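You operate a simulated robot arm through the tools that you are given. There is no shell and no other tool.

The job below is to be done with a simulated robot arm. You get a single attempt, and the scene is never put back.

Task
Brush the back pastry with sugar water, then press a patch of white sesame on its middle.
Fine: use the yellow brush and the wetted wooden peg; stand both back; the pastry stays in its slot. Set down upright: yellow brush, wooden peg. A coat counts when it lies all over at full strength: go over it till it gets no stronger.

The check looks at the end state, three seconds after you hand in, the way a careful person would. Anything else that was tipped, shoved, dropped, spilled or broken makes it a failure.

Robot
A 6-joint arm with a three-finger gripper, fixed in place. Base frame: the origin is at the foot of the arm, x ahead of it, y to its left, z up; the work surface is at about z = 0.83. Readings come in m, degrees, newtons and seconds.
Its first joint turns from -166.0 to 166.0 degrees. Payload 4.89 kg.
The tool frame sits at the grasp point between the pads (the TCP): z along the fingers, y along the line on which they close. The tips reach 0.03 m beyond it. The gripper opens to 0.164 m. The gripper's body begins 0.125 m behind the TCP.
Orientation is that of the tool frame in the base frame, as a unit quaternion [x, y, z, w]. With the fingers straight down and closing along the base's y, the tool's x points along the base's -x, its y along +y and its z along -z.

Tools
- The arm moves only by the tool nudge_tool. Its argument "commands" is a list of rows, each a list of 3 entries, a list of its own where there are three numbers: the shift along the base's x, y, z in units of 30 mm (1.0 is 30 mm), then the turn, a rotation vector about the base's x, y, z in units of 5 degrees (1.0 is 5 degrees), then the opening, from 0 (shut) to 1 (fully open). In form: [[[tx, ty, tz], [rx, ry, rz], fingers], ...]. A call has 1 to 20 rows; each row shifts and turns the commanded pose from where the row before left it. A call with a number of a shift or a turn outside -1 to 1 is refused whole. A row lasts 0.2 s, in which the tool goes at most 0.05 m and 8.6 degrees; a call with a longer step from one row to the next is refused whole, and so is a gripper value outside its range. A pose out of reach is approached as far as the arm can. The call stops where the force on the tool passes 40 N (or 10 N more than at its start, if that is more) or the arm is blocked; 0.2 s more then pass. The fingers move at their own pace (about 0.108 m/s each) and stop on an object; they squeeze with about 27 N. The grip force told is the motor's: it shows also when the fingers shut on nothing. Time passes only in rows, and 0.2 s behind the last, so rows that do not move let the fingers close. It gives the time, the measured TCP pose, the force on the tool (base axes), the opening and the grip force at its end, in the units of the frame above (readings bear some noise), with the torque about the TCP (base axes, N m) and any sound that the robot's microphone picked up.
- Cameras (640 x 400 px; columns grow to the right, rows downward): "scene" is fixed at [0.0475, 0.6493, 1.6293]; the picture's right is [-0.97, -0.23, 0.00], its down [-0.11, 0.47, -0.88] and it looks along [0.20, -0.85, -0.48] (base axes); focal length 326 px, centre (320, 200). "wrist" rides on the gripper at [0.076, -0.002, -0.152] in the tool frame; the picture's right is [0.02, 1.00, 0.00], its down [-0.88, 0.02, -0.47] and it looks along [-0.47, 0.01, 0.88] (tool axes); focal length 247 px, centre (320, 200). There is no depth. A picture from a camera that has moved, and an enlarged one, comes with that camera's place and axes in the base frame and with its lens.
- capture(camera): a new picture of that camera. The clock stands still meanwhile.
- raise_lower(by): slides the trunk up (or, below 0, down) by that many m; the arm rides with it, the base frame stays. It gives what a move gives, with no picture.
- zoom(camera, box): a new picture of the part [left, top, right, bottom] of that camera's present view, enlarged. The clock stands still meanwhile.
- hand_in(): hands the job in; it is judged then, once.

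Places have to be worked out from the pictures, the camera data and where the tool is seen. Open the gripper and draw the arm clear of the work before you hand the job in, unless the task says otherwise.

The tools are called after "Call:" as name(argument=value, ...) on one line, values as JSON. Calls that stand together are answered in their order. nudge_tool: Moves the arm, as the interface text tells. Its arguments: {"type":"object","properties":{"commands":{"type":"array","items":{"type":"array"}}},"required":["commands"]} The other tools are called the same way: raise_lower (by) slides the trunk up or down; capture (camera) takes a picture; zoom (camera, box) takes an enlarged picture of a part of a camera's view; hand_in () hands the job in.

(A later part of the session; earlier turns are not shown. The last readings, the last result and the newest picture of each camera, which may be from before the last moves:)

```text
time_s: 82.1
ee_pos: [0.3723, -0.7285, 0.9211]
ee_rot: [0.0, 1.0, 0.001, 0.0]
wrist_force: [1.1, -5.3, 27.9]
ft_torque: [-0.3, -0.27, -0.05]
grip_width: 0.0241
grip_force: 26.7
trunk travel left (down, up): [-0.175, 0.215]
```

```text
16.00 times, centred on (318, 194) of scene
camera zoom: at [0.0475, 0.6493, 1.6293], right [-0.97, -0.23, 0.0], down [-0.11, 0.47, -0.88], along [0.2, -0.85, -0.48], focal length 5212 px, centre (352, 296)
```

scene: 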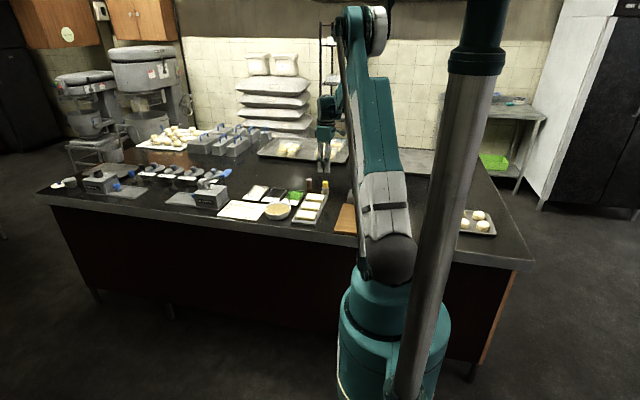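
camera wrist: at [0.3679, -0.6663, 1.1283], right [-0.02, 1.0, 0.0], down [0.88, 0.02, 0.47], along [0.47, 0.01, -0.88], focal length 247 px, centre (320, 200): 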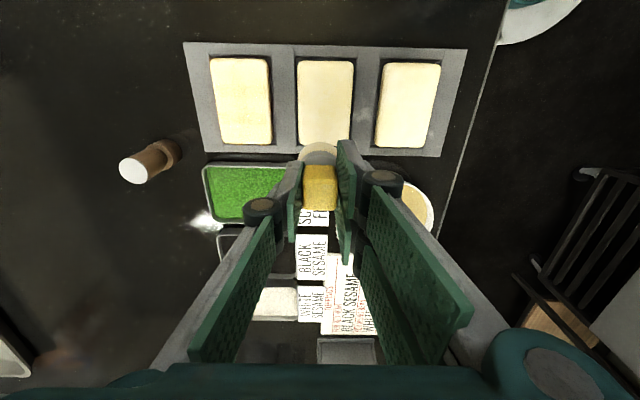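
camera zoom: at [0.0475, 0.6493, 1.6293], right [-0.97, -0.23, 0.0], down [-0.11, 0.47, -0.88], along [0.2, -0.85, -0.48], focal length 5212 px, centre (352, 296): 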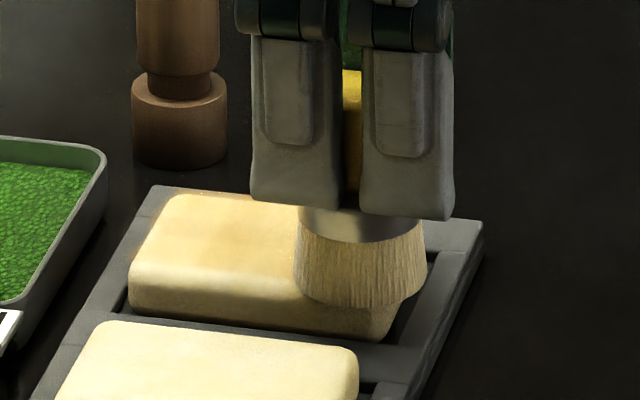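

Contact ~28 N; I ease 0.6 mm and run the +y, middle and −y lanes in turn.

Call:
nudge_tool(commands=[[[0, 0, 0.02], [0, 0, 0], 0], [[0.35, 0, 0], [0, 0, 0], 0], [[0.35, 0, 0], [0, 0, 0], 0], [[0.35, 0, 0], [0, 0, 0], 0], [[0.35, 0, 0], [0, 0, 0], 0], [[0.35, 0, 0], [0, 0, 0], 0], [[0.35, 0, 0], [0, 0, 0], 0], [[0, -0.3, 0], [0, 0, 0], 0], [[0, -0.3, 0], [0, 0, 0], 0], [[-0.35, 0, 0], [0, 0, 0], 0], [[-0.35, 0, 0], [0, 0, 0], 0], [[-0.35, 0, 0], [0, 0, 0], 0], [[-0.35, 0, 0], [0, 0, 0], 0], [[-0.35, 0, 0], [0, 0, 0], 0], [[-0.35, 0, 0], [0, 0, 0], 0], [[0, 0, 0], [0, 0, 0], 0]])

Call:
nudge_tool(commands=[[[0, -0.3, 0], [0, 0, 0], 0], [[0, -0.3, 0], [0, 0, 0], 0], [[0.35, 0, 0], [0, 0, 0], 0], [[0.35, 0, 0], [0, 0, 0], 0], [[0.35, 0, 0], [0, 0, 0], 0], [[0.35, 0, 0], [0, 0, 0], 0], [[0.35, 0, 0], [0, 0, 0], 0], [[0.35, 0, 0], [0, 0, 0], 0], [[0, 0, 0], [0, 0, 0], 0]])

Call:
zoom(camera="wrist", box=[220, 30, 400, 200])

Call:
zoom(camera="scene", box=[304, 182, 332, 206])

```text
time_s: 85.5
ee_pos: [0.372, -0.7464, 0.9212]
ee_rot: [0.0, 1.0, -0.001, 0.0]
wrist_force: [-0.8, 0.8, 1.7]
ft_torque: [0.04, 0.08, 0.03]
grip_width: 0.0241
grip_force: 27.6
trunk travel left (down, up): [-0.175, 0.215]
```

```text
time_s: 87.5
ee_pos: [0.4355, -0.7661, 0.9209]
ee_rot: [0.0, 1.0, 0.001, 0.0]
wrist_force: [-0.6, -0.1, -0.5]
ft_torque: [0.01, -0.01, 0.03]
grip_width: 0.0243
grip_force: 26.9
trunk travel left (down, up): [-0.175, 0.215]
```

```text
2.35 times, centred on (310, 115) of wrist
camera zoom: at [0.3584, -0.768, 1.074], right [-0.02, 1.0, 0.0], down [0.88, 0.02, 0.47], along [0.47, 0.01, -0.88], focal length 581 px, centre (344, 400)
```

zoom: 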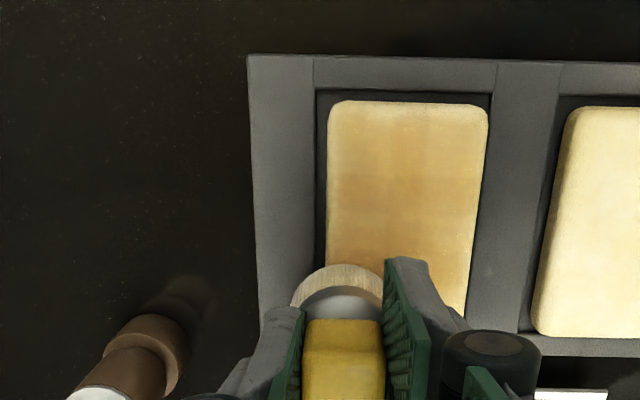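

```text
16.00 times, centred on (318, 194) of scene
camera zoom: at [0.0475, 0.6493, 1.6293], right [-0.97, -0.23, 0.0], down [-0.11, 0.47, -0.88], along [0.2, -0.85, -0.48], focal length 5212 px, centre (352, 296)
```

zoom: 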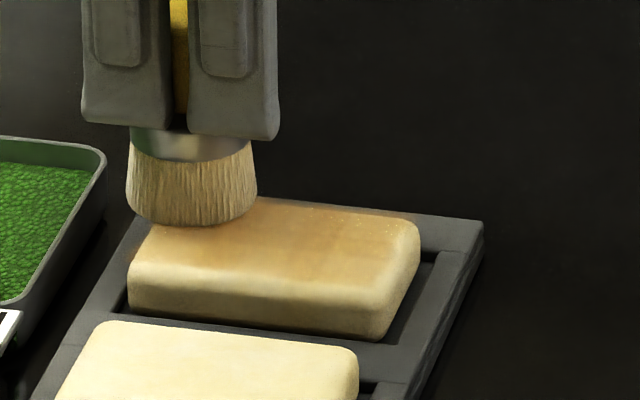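

The coat is clearly getting deeper gold. I dip again, this time dwelling longer, and check the bristle colour above the bowl.

Call:
nudge_tool(commands=[[[0, 0, 0.4], [0, 0, 0], 0], [[0, 0, 0.7], [0, 0, 0], 0], [[0, 0, 0.7], [0, 0, 0], 0], [[0.555, 0.885, 0], [0, 0, 0], 0], [[0.555, 0.885, 0], [0, 0, 0], 0], [[0.555, 0.885, 0], [0, 0, 0], 0], [[0.555, 0.885, 0], [0, 0, 0], 0], [[0.555, 0.885, 0], [0, 0, 0], 0], [[0.555, 0.885, 0], [0, 0, 0], 0], [[0, 0.85, 0], [0, 0, 0], 0], [[0, 0, -0.7], [0, 0, 0], 0], [[0, 0, -0.7], [0, 0, 0], 0], [[0, 0, -0.4], [0, 0, 0], 0], [[0, 0, -0.12], [0, 0, 0], 0], [[0, 0, 0], [0, 0, 0], 0]])

```text
time_s: 90.7
ee_pos: [0.5375, -0.5805, 0.9171]
ee_rot: [0.0, 1.0, 0.0, 0.0]
wrist_force: [-0.9, 0.1, 0.1]
ft_torque: [-0.02, 0.02, -0.01]
grip_width: 0.0241
grip_force: 26.9
trunk travel left (down, up): [-0.175, 0.215]
```

Call:
nudge_tool(commands=[[[0, 0, -0.04], [0, 0, 0], 0], [[0, 0, 0], [0, 0, 0], 0], [[0, 0, 0], [0, 0, 0], 0], [[0, 0, 0], [0, 0, 0], 0], [[0, 0, 0], [0, 0, 0], 0]])

Call:
nudge_tool(commands=[[[0, 0, 0.3], [0, 0, 0], 0], [[0, 0, 0.75], [0, 0, 0], 0], [[0, 0, 0.8], [0, 0, 0], 0], [[0, 0, 0], [0, 0, 0], 0]])

Call:
zoom(camera="scene", box=[250, 165, 320, 217])

```text
time_s: 91.9
ee_pos: [0.5359, -0.5806, 0.918]
ee_rot: [0.0, 1.0, 0.0, 0.0]
wrist_force: [3.7, -1.8, 26.2]
ft_torque: [0.0, -0.23, 0.0]
grip_width: 0.0241
grip_force: 26.5
trunk travel left (down, up): [-0.175, 0.215]
```

```text
time_s: 92.9
ee_pos: [0.5369, -0.5803, 0.9713]
ee_rot: [0.0, 1.0, 0.0, 0.0]
wrist_force: [-0.5, -0.2, -0.4]
ft_torque: [-0.03, -0.02, -0.02]
grip_width: 0.0238
grip_force: 27.2
trunk travel left (down, up): [-0.175, 0.215]
```

```text
7.69 times, centred on (285, 191) of scene
camera zoom: at [0.0475, 0.6493, 1.6293], right [-0.97, -0.23, 0.0], down [-0.11, 0.47, -0.88], along [0.2, -0.85, -0.48], focal length 2506 px, centre (589, 269)
```

zoom: 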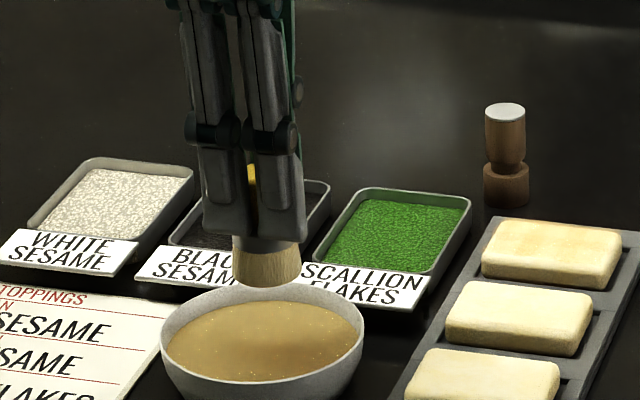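

Loaded again. I return and start at the −x end of the front (+y) lane, adjusting the pressure there.

Call:
nudge_tool(commands=[[[-0.933, -0.815, 0], [0, 0, 0], 0], [[-0.933, -0.815, 0], [0, 0, 0], 0], [[-0.933, -0.815, 0], [0, 0, 0], 0], [[-0.933, -0.815, 0], [0, 0, 0], 0], [[-0.933, -0.815, 0], [0, 0, 0], 0], [[-0.933, -0.815, 0], [0, 0, 0], 0], [[0, 0, -0.7], [0, 0, 0], 0], [[0, 0, -0.7], [0, 0, 0], 0], [[0, 0, -0.2], [0, 0, 0], 0], [[0, 0, -0.06], [0, 0, 0], 0], [[0, 0, 0], [0, 0, 0], 0]])

Call:
nudge_tool(commands=[[[0, 0, -0.015], [0, 0, 0], 0], [[0, 0, 0], [0, 0, 0], 0]])

```text
time_s: 95.3
ee_pos: [0.3683, -0.7274, 0.923]
ee_rot: [0.0, 1.0, 0.0, -0.001]
wrist_force: [1.2, -0.6, 0.5]
ft_torque: [0.04, 0.02, 0.0]
grip_width: 0.024
grip_force: 26.7
trunk travel left (down, up): [-0.175, 0.215]
```

```text
time_s: 95.9
ee_pos: [0.3681, -0.7266, 0.9215]
ee_rot: [0.0, 1.0, 0.0, 0.0]
wrist_force: [0.3, 0.0, -0.2]
ft_torque: [0.03, 0.01, 0.01]
grip_width: 0.0241
grip_force: 27.2
trunk travel left (down, up): [-0.175, 0.215]
```

Call:
nudge_tool(commands=[[[0, 0, -0.025], [0, 0, 0], 0], [[0, 0, 0], [0, 0, 0], 0]])

```text
time_s: 96.5
ee_pos: [0.368, -0.7271, 0.9202]
ee_rot: [0.0, 1.0, 0.0, 0.0]
wrist_force: [0.6, -0.2, 2.1]
ft_torque: [-0.02, -0.04, -0.01]
grip_width: 0.0243
grip_force: 26.8
trunk travel left (down, up): [-0.175, 0.215]
```

Just touching; I press another 0.5 mm and sweep the front lane, then the middle lane back.

Call:
nudge_tool(commands=[[[0, 0, -0.018], [0, 0, 0], 0], [[0.37, 0, 0], [0, 0, 0], 0], [[0.37, 0, 0], [0, 0, 0], 0], [[0.37, 0, 0], [0, 0, 0], 0], [[0.37, 0, 0], [0, 0, 0], 0], [[0.37, 0, 0], [0, 0, 0], 0], [[0.37, 0, 0], [0, 0, 0], 0], [[0, 0, 0], [0, 0, 0], 0]])

Call:
nudge_tool(commands=[[[0, -0.3, 0], [0, 0, 0], 0], [[0, -0.3, 0], [0, 0, 0], 0], [[-0.37, 0, 0], [0, 0, 0], 0], [[-0.37, 0, 0], [0, 0, 0], 0], [[-0.37, 0, 0], [0, 0, 0], 0], [[-0.37, 0, 0], [0, 0, 0], 0], [[-0.37, 0, 0], [0, 0, 0], 0], [[-0.37, 0, 0], [0, 0, 0], 0], [[0, 0, 0], [0, 0, 0], 0]])

Call:
nudge_tool(commands=[[[0, -0.32, 0], [0, 0, 0], 0], [[0, -0.32, 0], [0, 0, 0], 0], [[0.37, 0, 0], [0, 0, 0], 0], [[0.37, 0, 0], [0, 0, 0], 0], [[0.37, 0, 0], [0, 0, 0], 0], [[0.37, 0, 0], [0, 0, 0], 0], [[0.37, 0, 0], [0, 0, 0], 0], [[0.37, 0, 0], [0, 0, 0], 0], [[0, 0, 0], [0, 0, 0], 0]])

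Call:
zoom(camera="wrist", box=[220, 30, 400, 200])

Call:
zoom(camera="scene", box=[304, 182, 332, 206])

```text
time_s: 98.3
ee_pos: [0.4343, -0.7264, 0.9212]
ee_rot: [0.001, 1.0, 0.0, 0.0]
wrist_force: [-1.1, -1.0, 8.2]
ft_torque: [-0.07, 0.05, -0.01]
grip_width: 0.0242
grip_force: 26.6
trunk travel left (down, up): [-0.175, 0.215]
```

```text
time_s: 100.3
ee_pos: [0.3682, -0.7446, 0.9213]
ee_rot: [0.0, 1.0, 0.0, 0.0]
wrist_force: [3.1, 1.3, 13.5]
ft_torque: [0.07, -0.33, 0.03]
grip_width: 0.0241
grip_force: 27.2
trunk travel left (down, up): [-0.175, 0.215]
```

```text
time_s: 102.3
ee_pos: [0.4349, -0.7658, 0.9202]
ee_rot: [0.0, 1.0, 0.0, 0.0]
wrist_force: [-3.5, 0.0, 14.5]
ft_torque: [0.02, 0.26, -0.01]
grip_width: 0.024
grip_force: 27.1
trunk travel left (down, up): [-0.175, 0.215]
```

```text
2.35 times, centred on (310, 115) of wrist
camera zoom: at [0.3572, -0.7669, 1.0729], right [-0.02, 1.0, 0.0], down [0.88, 0.02, 0.47], along [0.47, 0.01, -0.88], focal length 581 px, centre (344, 400)
```

zoom: 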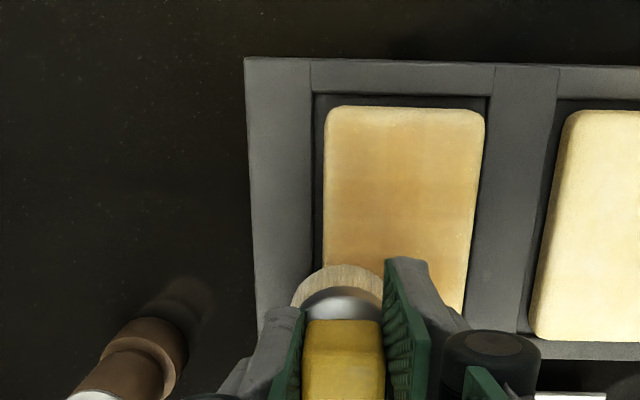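

```text
16.00 times, centred on (318, 194) of scene
camera zoom: at [0.0475, 0.6493, 1.6293], right [-0.97, -0.23, 0.0], down [-0.11, 0.47, -0.88], along [0.2, -0.85, -0.48], focal length 5212 px, centre (352, 296)
```

zoom: 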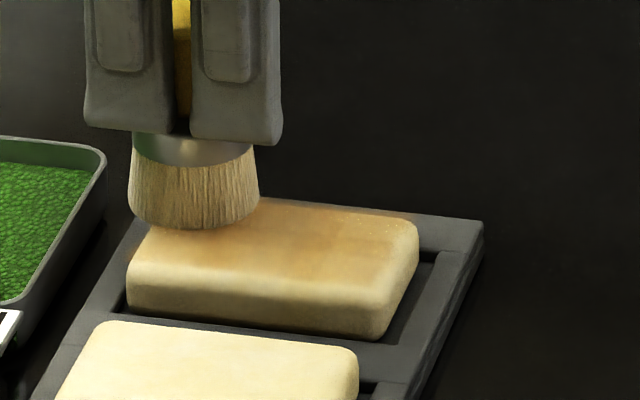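

Forces were good (8–15 N) and the coat is more even. Another dip cycle.

Call:
nudge_tool(commands=[[[0, 0, 0.4], [0, 0, 0], 0], [[0, 0, 0.7], [0, 0, 0], 0], [[0, 0, 0.7], [0, 0, 0], 0], [[0.483, 0.881, 0], [0, 0, 0], 0], [[0.483, 0.881, 0], [0, 0, 0], 0], [[0.483, 0.881, 0], [0, 0, 0], 0], [[0.483, 0.881, 0], [0, 0, 0], 0], [[0.483, 0.881, 0], [0, 0, 0], 0], [[0.483, 0.881, 0], [0, 0, 0], 0], [[0.483, 0.881, 0], [0, 0, 0], 0], [[0, 0, -0.7], [0, 0, 0], 0], [[0, 0, -0.7], [0, 0, 0], 0], [[0, 0, -0.4], [0, 0, 0], 0], [[0, 0, -0.12], [0, 0, 0], 0], [[0, 0, -0.02], [0, 0, 0], 0], [[0, 0, 0], [0, 0, 0], 0]])

```text
time_s: 105.7
ee_pos: [0.5348, -0.5791, 0.9171]
ee_rot: [0.001, 1.0, 0.0, 0.001]
wrist_force: [-1.3, -3.5, 12.4]
ft_torque: [-0.17, -0.01, -0.03]
grip_width: 0.0241
grip_force: 27.0
trunk travel left (down, up): [-0.175, 0.215]
```

Good dip contact (12 N). I dwell, raise, return to the front lane and sweep it.

Call:
nudge_tool(commands=[[[0, 0, 0], [0, 0, 0], 0], [[0, 0, 0], [0, 0, 0], 0], [[0, 0, 0.3], [0, 0, 0], 0], [[0, 0, 0.7], [0, 0, 0], 0], [[0, 0, 0.8], [0, 0, 0], 0], [[-0.922, -0.822, 0], [0, 0, 0], 0], [[-0.922, -0.822, 0], [0, 0, 0], 0], [[-0.922, -0.822, 0], [0, 0, 0], 0], [[-0.922, -0.822, 0], [0, 0, 0], 0], [[-0.922, -0.822, 0], [0, 0, 0], 0], [[-0.922, -0.822, 0], [0, 0, 0], 0], [[0, 0, -0.7], [0, 0, 0], 0], [[0, 0, -0.7], [0, 0, 0], 0], [[0, 0, -0.22], [0, 0, 0], 0], [[0, 0, -0.08], [0, 0, 0], 0], [[0, 0, 0], [0, 0, 0], 0]])

```text
time_s: 109.1
ee_pos: [0.3706, -0.7275, 0.9199]
ee_rot: [0.0, 1.0, 0.0, 0.0]
wrist_force: [1.5, -3.4, 21.5]
ft_torque: [-0.26, -0.42, -0.04]
grip_width: 0.0243
grip_force: 27.0
trunk travel left (down, up): [-0.175, 0.215]
```

Call:
nudge_tool(commands=[[[0, 0, 0.01], [0, 0, 0], 0], [[0.37, 0, 0], [0, 0, 0], 0], [[0.37, 0, 0], [0, 0, 0], 0], [[0.37, 0, 0], [0, 0, 0], 0], [[0.37, 0, 0], [0, 0, 0], 0], [[0.37, 0, 0], [0, 0, 0], 0], [[0.37, 0, 0], [0, 0, 0], 0], [[0, 0, 0], [0, 0, 0], 0]])

Call:
nudge_tool(commands=[[[0, -0.3, 0], [0, 0, 0], 0], [[0, -0.3, 0], [0, 0, 0], 0], [[-0.37, 0, 0], [0, 0, 0], 0], [[-0.37, 0, 0], [0, 0, 0], 0], [[-0.37, 0, 0], [0, 0, 0], 0], [[-0.37, 0, 0], [0, 0, 0], 0], [[-0.37, 0, 0], [0, 0, 0], 0], [[-0.37, 0, 0], [0, 0, 0], 0], [[0, 0, 0], [0, 0, 0], 0]])

Call:
nudge_tool(commands=[[[0, -0.32, 0], [0, 0, 0], 0], [[0, -0.32, 0], [0, 0, 0], 0], [[0.37, 0, 0], [0, 0, 0], 0], [[0.37, 0, 0], [0, 0, 0], 0], [[0.37, 0, 0], [0, 0, 0], 0], [[0.37, 0, 0], [0, 0, 0], 0], [[0.37, 0, 0], [0, 0, 0], 0], [[0.37, 0, 0], [0, 0, 0], 0], [[0, 0, 0], [0, 0, 0], 0]])

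Call:
zoom(camera="wrist", box=[220, 30, 400, 200])

Call:
zoom(camera="scene", box=[304, 182, 332, 206])

```text
time_s: 110.9
ee_pos: [0.4351, -0.7266, 0.9204]
ee_rot: [-0.001, 1.0, 0.0, -0.001]
wrist_force: [-3.0, -0.9, 14.9]
ft_torque: [-0.02, 0.12, -0.03]
grip_width: 0.0245
grip_force: 27.0
trunk travel left (down, up): [-0.175, 0.215]
```

```text
time_s: 112.9
ee_pos: [0.3697, -0.7421, 0.9205]
ee_rot: [0.0, 1.0, 0.0, -0.001]
wrist_force: [5.0, 0.4, 23.3]
ft_torque: [0.14, -0.53, -0.03]
grip_width: 0.0242
grip_force: 27.2
trunk travel left (down, up): [-0.175, 0.215]
```

```text
time_s: 114.9
ee_pos: [0.4357, -0.7638, 0.92]
ee_rot: [0.0, 1.0, 0.0, 0.001]
wrist_force: [-7.5, 0.2, 28.8]
ft_torque: [0.14, 0.57, 0.04]
grip_width: 0.0244
grip_force: 27.1
trunk travel left (down, up): [-0.175, 0.215]
```

```text
2.35 times, centred on (310, 115) of wrist
camera zoom: at [0.358, -0.7662, 1.0724], right [-0.02, 1.0, 0.0], down [0.88, 0.02, 0.47], along [0.47, 0.01, -0.88], focal length 581 px, centre (344, 400)
```

zoom: 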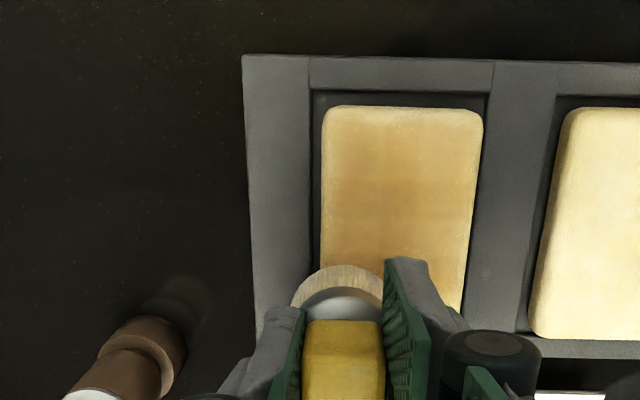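

```text
16.00 times, centred on (318, 194) of scene
camera zoom: at [0.0475, 0.6493, 1.6293], right [-0.97, -0.23, 0.0], down [-0.11, 0.47, -0.88], along [0.2, -0.85, -0.48], focal length 5212 px, centre (352, 296)
```

zoom: 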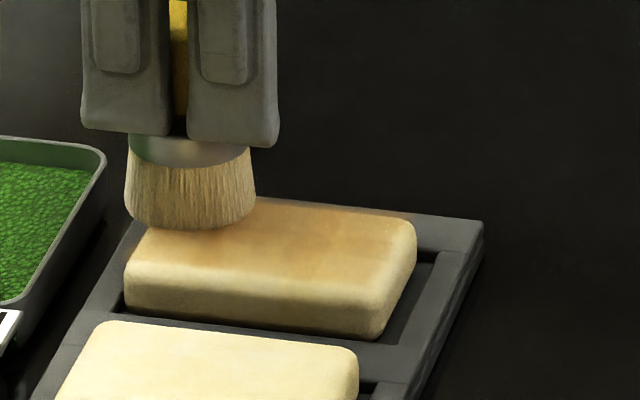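

Little visible change between the last two passes over the middle, suggesting saturation there; the edges need checking. I lift and view from the same spot as before.

Call:
nudge_tool(commands=[[[0, 0, 0.4], [0, 0, 0], 0], [[0, 0, 0.7], [0, 0, 0], 0], [[0, 0, 0.7], [0, 0, 0], 0], [[0.1, 0.96, 0], [0, 0, 0], 0], [[0.1, 0.96, 0], [0, 0, 0], 0], [[0.1, 0.96, 0], [0, 0, 0], 0], [[0, 0, 0], [0, 0, 0], 0]])

Call:
zoom(camera="wrist", box=[180, 30, 460, 180])

Call:
zoom(camera="wrist", box=[200, 60, 300, 165])

Call:
zoom(camera="scene", box=[304, 188, 332, 206])

```text
time_s: 116.5
ee_pos: [0.443, -0.6777, 0.9737]
ee_rot: [0.0, 1.0, 0.001, 0.001]
wrist_force: [0.7, 0.4, 0.7]
ft_torque: [-0.01, -0.04, -0.04]
grip_width: 0.0242
grip_force: 27.1
trunk travel left (down, up): [-0.175, 0.215]
```

```text
2.29 times, centred on (320, 105) of wrist
camera zoom: at [0.367, -0.6805, 1.1253], right [-0.02, 1.0, 0.0], down [0.88, 0.02, 0.47], along [0.47, 0.01, -0.88], focal length 564 px, centre (320, 417)
```

zoom: 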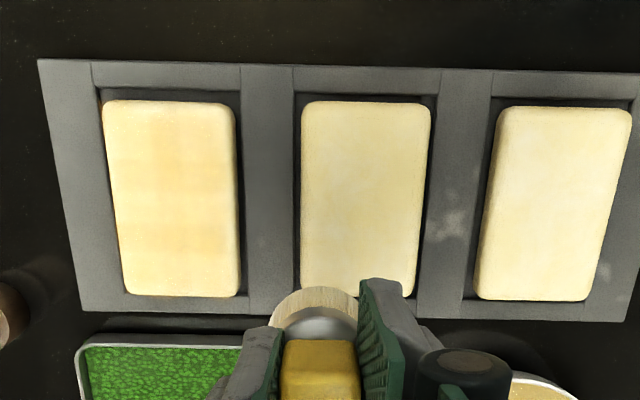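

```text
3.81 times, centred on (250, 112) of wrist
camera zoom: at [0.367, -0.6805, 1.1253], right [-0.02, 1.0, 0.0], down [0.88, 0.02, 0.47], along [0.47, 0.01, -0.88], focal length 941 px, centre (587, 533)
```

zoom: 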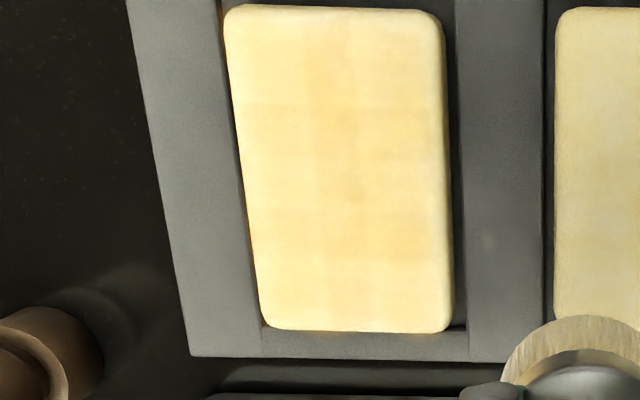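

```text
16.00 times, centred on (318, 197) of scene
camera zoom: at [0.0475, 0.6493, 1.6293], right [-0.97, -0.23, 0.0], down [-0.11, 0.47, -0.88], along [0.2, -0.85, -0.48], focal length 5212 px, centre (352, 248)
```

zoom: 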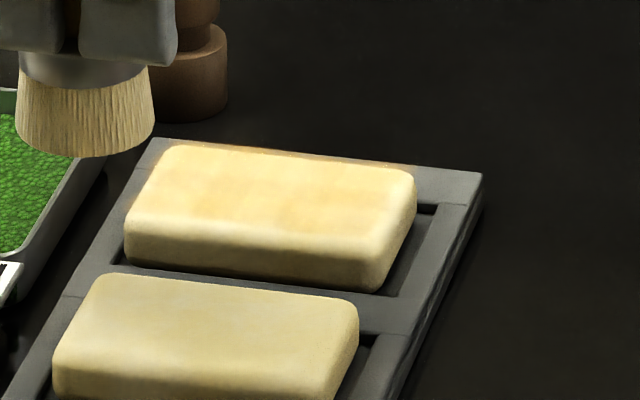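

The middle looks saturated but edge cells appear lighter. I dip again and then run the brush around the perimeter.

Call:
nudge_tool(commands=[[[0.771, 0.81, 0], [0, 0, 0], 0], [[0.771, 0.81, 0], [0, 0, 0], 0], [[0.771, 0.81, 0], [0, 0, 0], 0], [[0.771, 0.81, 0], [0, 0, 0], 0], [[0, 0, -0.7], [0, 0, 0], 0], [[0, 0, -0.7], [0, 0, 0], 0], [[0, 0, -0.4], [0, 0, 0], 0], [[0, 0, -0.11], [0, 0, 0], 0], [[0, 0, 0], [0, 0, 0], 0]])

```text
time_s: 118.5
ee_pos: [0.5375, -0.581, 0.9161]
ee_rot: [0.0, 1.0, 0.0, 0.0]
wrist_force: [0.5, -0.9, 13.8]
ft_torque: [0.02, -0.1, 0.0]
grip_width: 0.0242
grip_force: 27.0
trunk travel left (down, up): [-0.175, 0.215]
```

Call:
nudge_tool(commands=[[[0, 0, 0], [0, 0, 0], 0], [[0, 0, 0], [0, 0, 0], 0], [[0, 0, 0.3], [0, 0, 0], 0], [[0, 0, 0.7], [0, 0, 0], 0], [[0, 0, 0.8], [0, 0, 0], 0], [[-0.92, -0.808, 0], [0, 0, 0], 0], [[-0.92, -0.808, 0], [0, 0, 0], 0], [[-0.92, -0.808, 0], [0, 0, 0], 0], [[-0.92, -0.808, 0], [0, 0, 0], 0], [[-0.92, -0.808, 0], [0, 0, 0], 0], [[-0.92, -0.808, 0], [0, 0, 0], 0], [[0, 0, -0.7], [0, 0, 0], 0], [[0, 0, -0.7], [0, 0, 0], 0], [[0, 0, -0.2], [0, 0, 0], 0], [[0, 0, -0.08], [0, 0, 0], 0], [[0, 0, 0], [0, 0, 0], 0]])

```text
time_s: 121.9
ee_pos: [0.372, -0.7258, 0.92]
ee_rot: [0.0, 1.0, 0.0, 0.001]
wrist_force: [2.7, -3.8, 21.7]
ft_torque: [-0.32, -0.43, -0.03]
grip_width: 0.0242
grip_force: 26.7
trunk travel left (down, up): [-0.175, 0.215]
```

Call:
nudge_tool(commands=[[[0, 0, 0.012], [0, 0, 0], 0], [[0.367, 0, 0], [0, 0, 0], 0], [[0.367, 0, 0], [0, 0, 0], 0], [[0.367, 0, 0], [0, 0, 0], 0], [[0.367, 0, 0], [0, 0, 0], 0], [[0.367, 0, 0], [0, 0, 0], 0], [[0.367, 0, 0], [0, 0, 0], 0], [[0, -0.333, 0], [0, 0, 0], 0], [[0, -0.333, 0], [0, 0, 0], 0], [[0, -0.333, 0], [0, 0, 0], 0], [[0, -0.333, 0], [0, 0, 0], 0], [[0, 0, 0], [0, 0, 0], 0]])

Call:
nudge_tool(commands=[[[-0.367, 0, 0], [0, 0, 0], 0], [[-0.367, 0, 0], [0, 0, 0], 0], [[-0.367, 0, 0], [0, 0, 0], 0], [[-0.367, 0, 0], [0, 0, 0], 0], [[-0.367, 0, 0], [0, 0, 0], 0], [[-0.367, 0, 0], [0, 0, 0], 0], [[0, 0.333, 0], [0, 0, 0], 0], [[0, 0.333, 0], [0, 0, 0], 0], [[0, 0.333, 0], [0, 0, 0], 0], [[0, 0.333, 0], [0, 0, 0], 0], [[0, 0, 0], [0, 0, 0], 0]])

Call:
zoom(camera="scene", box=[304, 182, 332, 206])

```text
time_s: 124.5
ee_pos: [0.4375, -0.7649, 0.9202]
ee_rot: [0.0, 1.0, 0.0, 0.0]
wrist_force: [1.6, 3.8, 12.9]
ft_torque: [0.26, -0.06, 0.03]
grip_width: 0.0243
grip_force: 26.9
trunk travel left (down, up): [-0.175, 0.215]
```

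```text
time_s: 126.9
ee_pos: [0.3723, -0.7249, 0.9204]
ee_rot: [0.001, 1.0, 0.0, -0.001]
wrist_force: [-1.4, -6.4, 25.0]
ft_torque: [-0.43, -0.22, -0.09]
grip_width: 0.0241
grip_force: 27.5
trunk travel left (down, up): [-0.175, 0.215]
```

```text
16.00 times, centred on (318, 194) of scene
camera zoom: at [0.0475, 0.6493, 1.6293], right [-0.97, -0.23, 0.0], down [-0.11, 0.47, -0.88], along [0.2, -0.85, -0.48], focal length 5212 px, centre (352, 296)
```

zoom: 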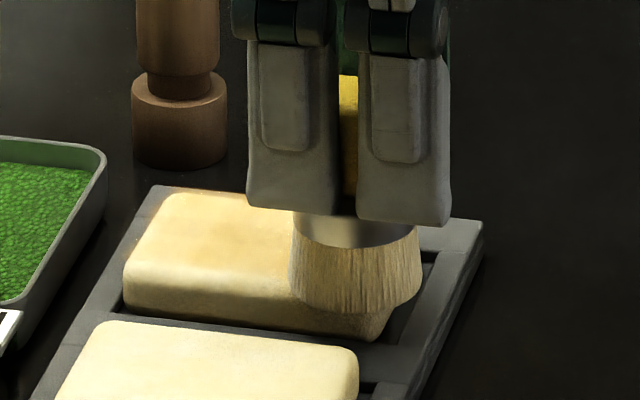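

Another perimeter lap at this load, then a middle pass.

Call:
nudge_tool(commands=[[[0.367, 0, 0], [0, 0, 0], 0], [[0.367, 0, 0], [0, 0, 0], 0], [[0.367, 0, 0], [0, 0, 0], 0], [[0.367, 0, 0], [0, 0, 0], 0], [[0.367, 0, 0], [0, 0, 0], 0], [[0.367, 0, 0], [0, 0, 0], 0], [[0, -0.333, 0], [0, 0, 0], 0], [[0, -0.333, 0], [0, 0, 0], 0], [[0, -0.333, 0], [0, 0, 0], 0], [[0, -0.333, 0], [0, 0, 0], 0], [[0, 0, 0], [0, 0, 0], 0]])

Call:
nudge_tool(commands=[[[-0.367, 0, 0], [0, 0, 0], 0], [[-0.367, 0, 0], [0, 0, 0], 0], [[-0.367, 0, 0], [0, 0, 0], 0], [[-0.367, 0, 0], [0, 0, 0], 0], [[-0.367, 0, 0], [0, 0, 0], 0], [[-0.367, 0, 0], [0, 0, 0], 0], [[0, 0.333, 0], [0, 0, 0], 0], [[0, 0.333, 0], [0, 0, 0], 0], [[0.367, 0, 0], [0, 0, 0], 0], [[0.367, 0, 0], [0, 0, 0], 0], [[0.367, 0, 0], [0, 0, 0], 0], [[0.367, 0, 0], [0, 0, 0], 0], [[0.367, 0, 0], [0, 0, 0], 0], [[0.367, 0, 0], [0, 0, 0], 0], [[0, 0, 0], [0, 0, 0], 0]])

Call:
zoom(camera="wrist", box=[220, 30, 400, 200])

Call:
zoom(camera="scene", box=[304, 182, 332, 206])

```text
time_s: 129.3
ee_pos: [0.4378, -0.765, 0.9186]
ee_rot: [0.0, 1.0, 0.0, -0.001]
wrist_force: [1.4, 7.8, 26.0]
ft_torque: [0.47, 0.01, 0.0]
grip_width: 0.0241
grip_force: 27.3
trunk travel left (down, up): [-0.175, 0.215]
```

```text
time_s: 132.5
ee_pos: [0.4373, -0.7462, 0.9213]
ee_rot: [-0.001, 1.0, 0.0, 0.0]
wrist_force: [-1.1, -0.5, 2.9]
ft_torque: [0.04, 0.02, -0.04]
grip_width: 0.0242
grip_force: 26.6
trunk travel left (down, up): [-0.175, 0.215]
```

```text
2.35 times, centred on (310, 115) of wrist
camera zoom: at [0.3607, -0.7486, 1.0731], right [-0.02, 1.0, 0.0], down [0.88, 0.02, 0.47], along [0.47, 0.01, -0.88], focal length 581 px, centre (344, 400)
```

zoom: 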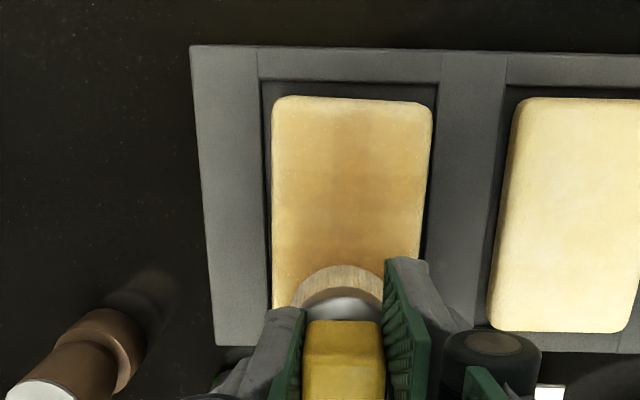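

```text
16.00 times, centred on (318, 194) of scene
camera zoom: at [0.0475, 0.6493, 1.6293], right [-0.97, -0.23, 0.0], down [-0.11, 0.47, -0.88], along [0.2, -0.85, -0.48], focal length 5212 px, centre (352, 296)
```

zoom: 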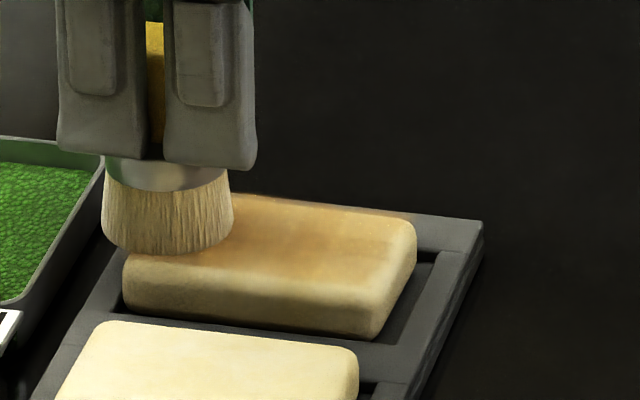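

The middle column is visibly stronger than the side strips, so the sides need more. I dip again and concentrate on the two long edges.

Call:
nudge_tool(commands=[[[0, 0, 0.4], [0, 0, 0], 0], [[0, 0, 0.7], [0, 0, 0], 0], [[0, 0, 0.7], [0, 0, 0], 0], [[0.545, 0.917, 0], [0, 0, 0], 0], [[0.545, 0.917, 0], [0, 0, 0], 0], [[0.545, 0.917, 0], [0, 0, 0], 0], [[0.545, 0.917, 0], [0, 0, 0], 0], [[0.545, 0.917, 0], [0, 0, 0], 0], [[0.545, 0.917, 0], [0, 0, 0], 0], [[0, 0, -0.7], [0, 0, 0], 0], [[0, 0, -0.7], [0, 0, 0], 0], [[0, 0, -0.4], [0, 0, 0], 0], [[0, 0, -0.1], [0, 0, 0], 0], [[0, 0, -0.02], [0, 0, 0], 0], [[0, 0, 0], [0, 0, 0], 0]])

```text
time_s: 135.7
ee_pos: [0.5363, -0.5794, 0.9167]
ee_rot: [0.0, 1.0, 0.0, 0.001]
wrist_force: [-1.2, -1.4, 9.9]
ft_torque: [-0.02, 0.03, 0.0]
grip_width: 0.0241
grip_force: 27.1
trunk travel left (down, up): [-0.175, 0.215]
```

Call:
nudge_tool(commands=[[[0, 0, 0], [0, 0, 0], 0], [[0, 0, 0], [0, 0, 0], 0], [[0, 0, 0.3], [0, 0, 0], 0], [[0, 0, 0.7], [0, 0, 0], 0], [[0, 0, 0.8], [0, 0, 0], 0], [[-0.924, -0.798, 0], [0, 0, 0], 0], [[-0.924, -0.798, 0], [0, 0, 0], 0], [[-0.924, -0.798, 0], [0, 0, 0], 0], [[-0.924, -0.798, 0], [0, 0, 0], 0], [[-0.924, -0.798, 0], [0, 0, 0], 0], [[-0.924, -0.798, 0], [0, 0, 0], 0], [[0, 0, -0.7], [0, 0, 0], 0], [[0, 0, -0.7], [0, 0, 0], 0], [[0, 0, -0.2], [0, 0, 0], 0], [[0, 0, -0.075], [0, 0, 0], 0], [[0, 0, 0], [0, 0, 0], 0]])

Call:
zoom(camera="scene", box=[304, 182, 332, 206])

```text
time_s: 139.1
ee_pos: [0.3698, -0.7246, 0.9208]
ee_rot: [0.0, 1.0, -0.001, -0.002]
wrist_force: [0.3, -1.4, 8.5]
ft_torque: [-0.09, -0.14, 0.01]
grip_width: 0.0241
grip_force: 26.8
trunk travel left (down, up): [-0.175, 0.215]
```

```text
16.00 times, centred on (318, 194) of scene
camera zoom: at [0.0475, 0.6493, 1.6293], right [-0.97, -0.23, 0.0], down [-0.11, 0.47, -0.88], along [0.2, -0.85, -0.48], focal length 5212 px, centre (352, 296)
```

zoom: 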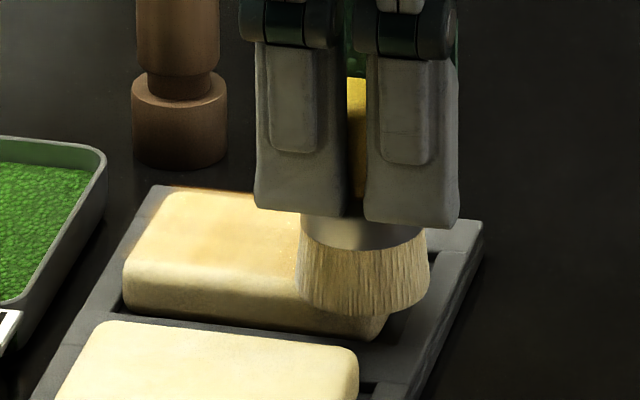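

Good contact (8.5 N). I sweep the front edge forth and back, then the back edge forth and back.

Call:
nudge_tool(commands=[[[0.367, 0, 0], [0, 0, 0], 0], [[0.367, 0, 0], [0, 0, 0], 0], [[0.367, 0, 0], [0, 0, 0], 0], [[0.367, 0, 0], [0, 0, 0], 0], [[0.367, 0, 0], [0, 0, 0], 0], [[0.367, 0, 0], [0, 0, 0], 0], [[-0.367, 0, 0], [0, 0, 0], 0], [[-0.367, 0, 0], [0, 0, 0], 0], [[-0.367, 0, 0], [0, 0, 0], 0], [[-0.367, 0, 0], [0, 0, 0], 0], [[-0.367, 0, 0], [0, 0, 0], 0], [[-0.367, 0, 0], [0, 0, 0], 0], [[0, 0, 0], [0, 0, 0], 0]])

Call:
nudge_tool(commands=[[[0, -0.37, 0], [0, 0, 0], 0], [[0, -0.37, 0], [0, 0, 0], 0], [[0, -0.37, 0], [0, 0, 0], 0], [[0, -0.37, 0], [0, 0, 0], 0], [[0.367, 0, 0], [0, 0, 0], 0], [[0.367, 0, 0], [0, 0, 0], 0], [[0.367, 0, 0], [0, 0, 0], 0], [[0.367, 0, 0], [0, 0, 0], 0], [[0.367, 0, 0], [0, 0, 0], 0], [[0.367, 0, 0], [0, 0, 0], 0], [[-0.367, 0, 0], [0, 0, 0], 0], [[-0.367, 0, 0], [0, 0, 0], 0], [[-0.367, 0, 0], [0, 0, 0], 0], [[-0.367, 0, 0], [0, 0, 0], 0], [[-0.367, 0, 0], [0, 0, 0], 0], [[-0.367, 0, 0], [0, 0, 0], 0], [[0, 0, 0], [0, 0, 0], 0]])

Call:
zoom(camera="scene", box=[304, 182, 332, 206])

```text
time_s: 141.9
ee_pos: [0.3689, -0.7244, 0.9198]
ee_rot: [0.0, 1.0, 0.0, -0.001]
wrist_force: [2.7, -0.1, 16.6]
ft_torque: [-0.02, -0.33, 0.02]
grip_width: 0.024
grip_force: 27.2
trunk travel left (down, up): [-0.175, 0.215]
```

```text
time_s: 145.5
ee_pos: [0.3702, -0.7689, 0.9211]
ee_rot: [0.0, 1.0, -0.001, 0.0]
wrist_force: [0.4, 1.1, -0.3]
ft_torque: [-0.03, 0.04, 0.0]
grip_width: 0.024
grip_force: 26.6
trunk travel left (down, up): [-0.175, 0.215]
```

```text
16.00 times, centred on (318, 194) of scene
camera zoom: at [0.0475, 0.6493, 1.6293], right [-0.97, -0.23, 0.0], down [-0.11, 0.47, -0.88], along [0.2, -0.85, -0.48], focal length 5212 px, centre (352, 296)
```

zoom: 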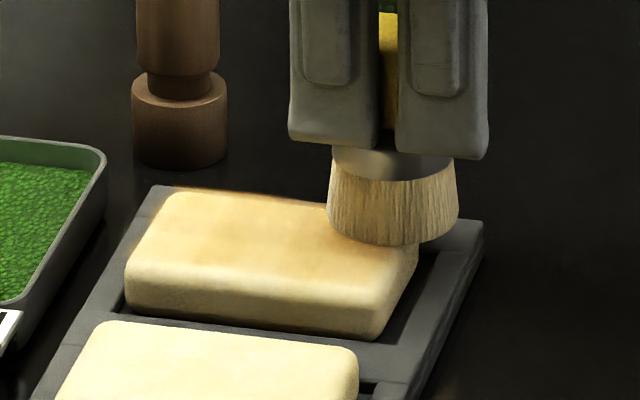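

Back-lane contact was lost at the end. I lower ~0.8 mm and sweep the back edge again.

Call:
nudge_tool(commands=[[[0, 0.05, -0.028], [0, 0, 0], 0], [[0.367, 0, 0], [0, 0, 0], 0], [[0.367, 0, 0], [0, 0, 0], 0], [[0.367, 0, 0], [0, 0, 0], 0], [[0.367, 0, 0], [0, 0, 0], 0], [[0.367, 0, 0], [0, 0, 0], 0], [[0.367, 0, 0], [0, 0, 0], 0], [[0, 0, 0], [0, 0, 0], 0]])

Call:
nudge_tool(commands=[[[-0.367, 0, 0], [0, 0, 0], 0], [[-0.367, 0, 0], [0, 0, 0], 0], [[-0.367, 0, 0], [0, 0, 0], 0], [[-0.367, 0, 0], [0, 0, 0], 0], [[-0.367, 0, 0], [0, 0, 0], 0], [[-0.367, 0, 0], [0, 0, 0], 0], [[0, 0, 0], [0, 0, 0], 0]])

```text
time_s: 147.3
ee_pos: [0.4357, -0.7672, 0.9203]
ee_rot: [-0.001, 1.0, 0.001, 0.0]
wrist_force: [-6.1, 1.0, 19.1]
ft_torque: [0.12, 0.41, 0.06]
grip_width: 0.0241
grip_force: 27.4
trunk travel left (down, up): [-0.175, 0.215]
```

```text
time_s: 148.9
ee_pos: [0.3693, -0.7674, 0.9212]
ee_rot: [0.0, 1.0, 0.0, 0.0]
wrist_force: [0.9, 0.9, 6.2]
ft_torque: [0.08, -0.07, 0.0]
grip_width: 0.0242
grip_force: 27.6
trunk travel left (down, up): [-0.175, 0.215]
```

Call:
nudge_tool(commands=[[[0, 0, 0.4], [0, 0, 0], 0], [[0, 0, 0.7], [0, 0, 0], 0], [[0, 0, 0.7], [0, 0, 0], 0], [[0.82, 0.99, 0], [0, 0, 0], 0], [[0.82, 0.99, 0], [0, 0, 0], 0], [[0.82, 0.99, 0], [0, 0, 0], 0], [[0, 0, 0], [0, 0, 0], 0]])

Call:
zoom(camera="wrist", box=[200, 60, 300, 165])

Call:
zoom(camera="scene", box=[304, 188, 332, 206])

```text
time_s: 150.5
ee_pos: [0.4455, -0.6773, 0.9725]
ee_rot: [0.001, 1.0, 0.0, 0.001]
wrist_force: [0.1, 0.5, -0.6]
ft_torque: [0.0, 0.03, -0.02]
grip_width: 0.0244
grip_force: 26.6
trunk travel left (down, up): [-0.175, 0.215]
```

```text
3.81 times, centred on (250, 112) of wrist
camera zoom: at [0.3679, -0.6793, 1.1255], right [-0.02, 1.0, 0.0], down [0.88, 0.02, 0.47], along [0.47, 0.01, -0.88], focal length 941 px, centre (587, 533)
```

zoom: 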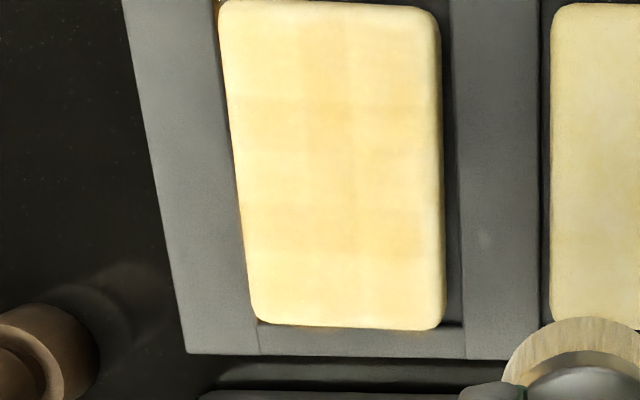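

```text
16.00 times, centred on (318, 197) of scene
camera zoom: at [0.0475, 0.6493, 1.6293], right [-0.97, -0.23, 0.0], down [-0.11, 0.47, -0.88], along [0.2, -0.85, -0.48], focal length 5212 px, centre (352, 248)
```

zoom: 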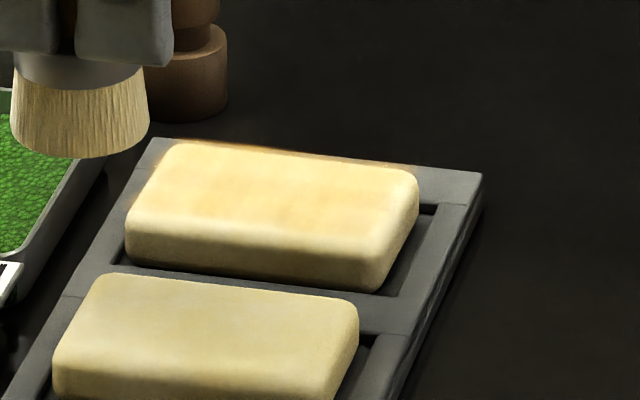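

The coat shows as cells (about 3×5): the middle column and rows 2 and 4 are stronger, while the middle row and ends are lighter. I'll dip and then stroke crosswise (along y), which should give steadier contact in the weaker rows.

Call:
nudge_tool(commands=[[[0.75, 0.807, 0], [0, 0, 0], 0], [[0.75, 0.807, 0], [0, 0, 0], 0], [[0.75, 0.807, 0], [0, 0, 0], 0], [[0.75, 0.807, 0], [0, 0, 0], 0], [[0, 0, -0.7], [0, 0, 0], 0], [[0, 0, -0.7], [0, 0, 0], 0], [[0, 0, -0.4], [0, 0, 0], 0], [[0, 0, -0.08], [0, 0, 0], 0], [[0, 0, 0], [0, 0, 0], 0], [[0, 0, 0], [0, 0, 0], 0]])

```text
time_s: 152.7
ee_pos: [0.5343, -0.5827, 0.9164]
ee_rot: [-0.001, 1.0, 0.0, -0.001]
wrist_force: [0.3, 0.8, 13.6]
ft_torque: [0.03, 0.0, -0.01]
grip_width: 0.0242
grip_force: 26.9
trunk travel left (down, up): [-0.175, 0.215]
```

Call:
nudge_tool(commands=[[[0, 0, 0.3], [0, 0, 0], 0], [[0, 0, 0.7], [0, 0, 0], 0], [[0, 0, 0.8], [0, 0, 0], 0], [[-0.873, -0.97, 0], [0, 0, 0], 0], [[-0.873, -0.97, 0], [0, 0, 0], 0], [[-0.873, -0.97, 0], [0, 0, 0], 0], [[-0.873, -0.97, 0], [0, 0, 0], 0], [[-0.873, -0.97, 0], [0, 0, 0], 0], [[0, 0, -0.7], [0, 0, 0], 0], [[0, 0, -0.7], [0, 0, 0], 0], [[0, 0, -0.2], [0, 0, 0], 0], [[0, 0, -0.08], [0, 0, 0], 0], [[0, 0, 0], [0, 0, 0], 0]])

Call:
zoom(camera="scene", box=[304, 182, 332, 206])

```text
time_s: 155.5
ee_pos: [0.4026, -0.7276, 0.9203]
ee_rot: [0.0, 1.0, 0.001, 0.001]
wrist_force: [-0.7, -1.7, 10.4]
ft_torque: [-0.08, -0.05, -0.01]
grip_width: 0.0244
grip_force: 27.2
trunk travel left (down, up): [-0.175, 0.215]
```

```text
16.00 times, centred on (318, 194) of scene
camera zoom: at [0.0475, 0.6493, 1.6293], right [-0.97, -0.23, 0.0], down [-0.11, 0.47, -0.88], along [0.2, -0.85, -0.48], focal length 5212 px, centre (352, 296)
```

zoom: 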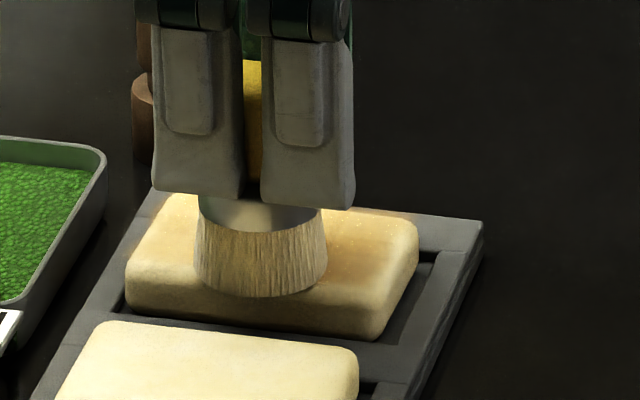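

Contact 10 N at the middle row. Crosswise strokes there now.

Call:
nudge_tool(commands=[[[0, -0.34, 0], [0, 0, 0], 0], [[0, -0.34, 0], [0, 0, 0], 0], [[0, -0.34, 0], [0, 0, 0], 0], [[0, -0.34, 0], [0, 0, 0], 0], [[0, 0, 0], [0, 0, 0], 0]])

Call:
nudge_tool(commands=[[[0, 0.34, 0], [0, 0, 0], 0], [[0, 0.34, 0], [0, 0, 0], 0], [[0, 0.34, 0], [0, 0, 0], 0], [[0, 0.34, 0], [0, 0, 0], 0], [[0, 0, 0], [0, 0, 0], 0]])

Call:
nudge_tool(commands=[[[-0.25, 0, 0], [0, 0, 0], 0], [[-0.25, 0, 0], [0, 0, 0], 0], [[-0.25, 0, 0], [0, 0, 0], 0], [[-0.25, 0, 0], [0, 0, 0], 0], [[0, -0.34, 0], [0, 0, 0], 0], [[0, -0.34, 0], [0, 0, 0], 0], [[0, -0.34, 0], [0, 0, 0], 0], [[0, -0.34, 0], [0, 0, 0], 0], [[0, 0, 0], [0, 0, 0], 0]])

Call:
nudge_tool(commands=[[[0, 0.34, 0], [0, 0, 0], 0], [[0, 0.34, 0], [0, 0, 0], 0], [[0, 0.34, 0], [0, 0, 0], 0], [[0, 0.34, 0], [0, 0, 0], 0], [[0, 0, 0], [0, 0, 0], 0]])

Call:
zoom(camera="scene", box=[304, 182, 332, 206])

```text
time_s: 156.7
ee_pos: [0.4027, -0.7663, 0.9202]
ee_rot: [-0.001, 1.0, -0.001, 0.0]
wrist_force: [1.5, 7.5, 26.8]
ft_torque: [0.56, -0.05, -0.02]
grip_width: 0.0246
grip_force: 26.8
trunk travel left (down, up): [-0.175, 0.215]
```

```text
time_s: 157.9
ee_pos: [0.4035, -0.7265, 0.9202]
ee_rot: [0.0, 1.0, 0.0, -0.001]
wrist_force: [-1.5, 1.7, 7.5]
ft_torque: [0.1, 0.07, 0.0]
grip_width: 0.0243
grip_force: 26.2
trunk travel left (down, up): [-0.175, 0.215]
```

```text
time_s: 159.9
ee_pos: [0.373, -0.7675, 0.9217]
ee_rot: [-0.001, 1.0, 0.0, 0.0]
wrist_force: [-0.1, 1.1, 1.7]
ft_torque: [0.08, -0.04, 0.0]
grip_width: 0.0242
grip_force: 27.3
trunk travel left (down, up): [-0.175, 0.215]
```

```text
time_s: 161.1
ee_pos: [0.3738, -0.7267, 0.9225]
ee_rot: [0.0, 1.0, 0.0, 0.0]
wrist_force: [0.1, -0.6, -0.1]
ft_torque: [0.04, 0.0, -0.01]
grip_width: 0.0241
grip_force: 26.5
trunk travel left (down, up): [-0.175, 0.215]
```

```text
16.00 times, centred on (318, 194) of scene
camera zoom: at [0.0475, 0.6493, 1.6293], right [-0.97, -0.23, 0.0], down [-0.11, 0.47, -0.88], along [0.2, -0.85, -0.48], focal length 5212 px, centre (352, 296)
```

zoom: 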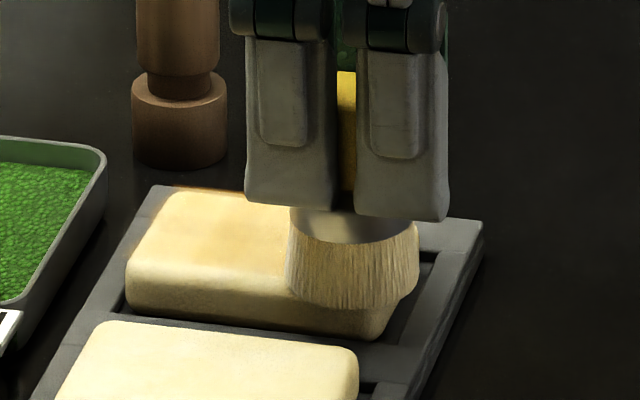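

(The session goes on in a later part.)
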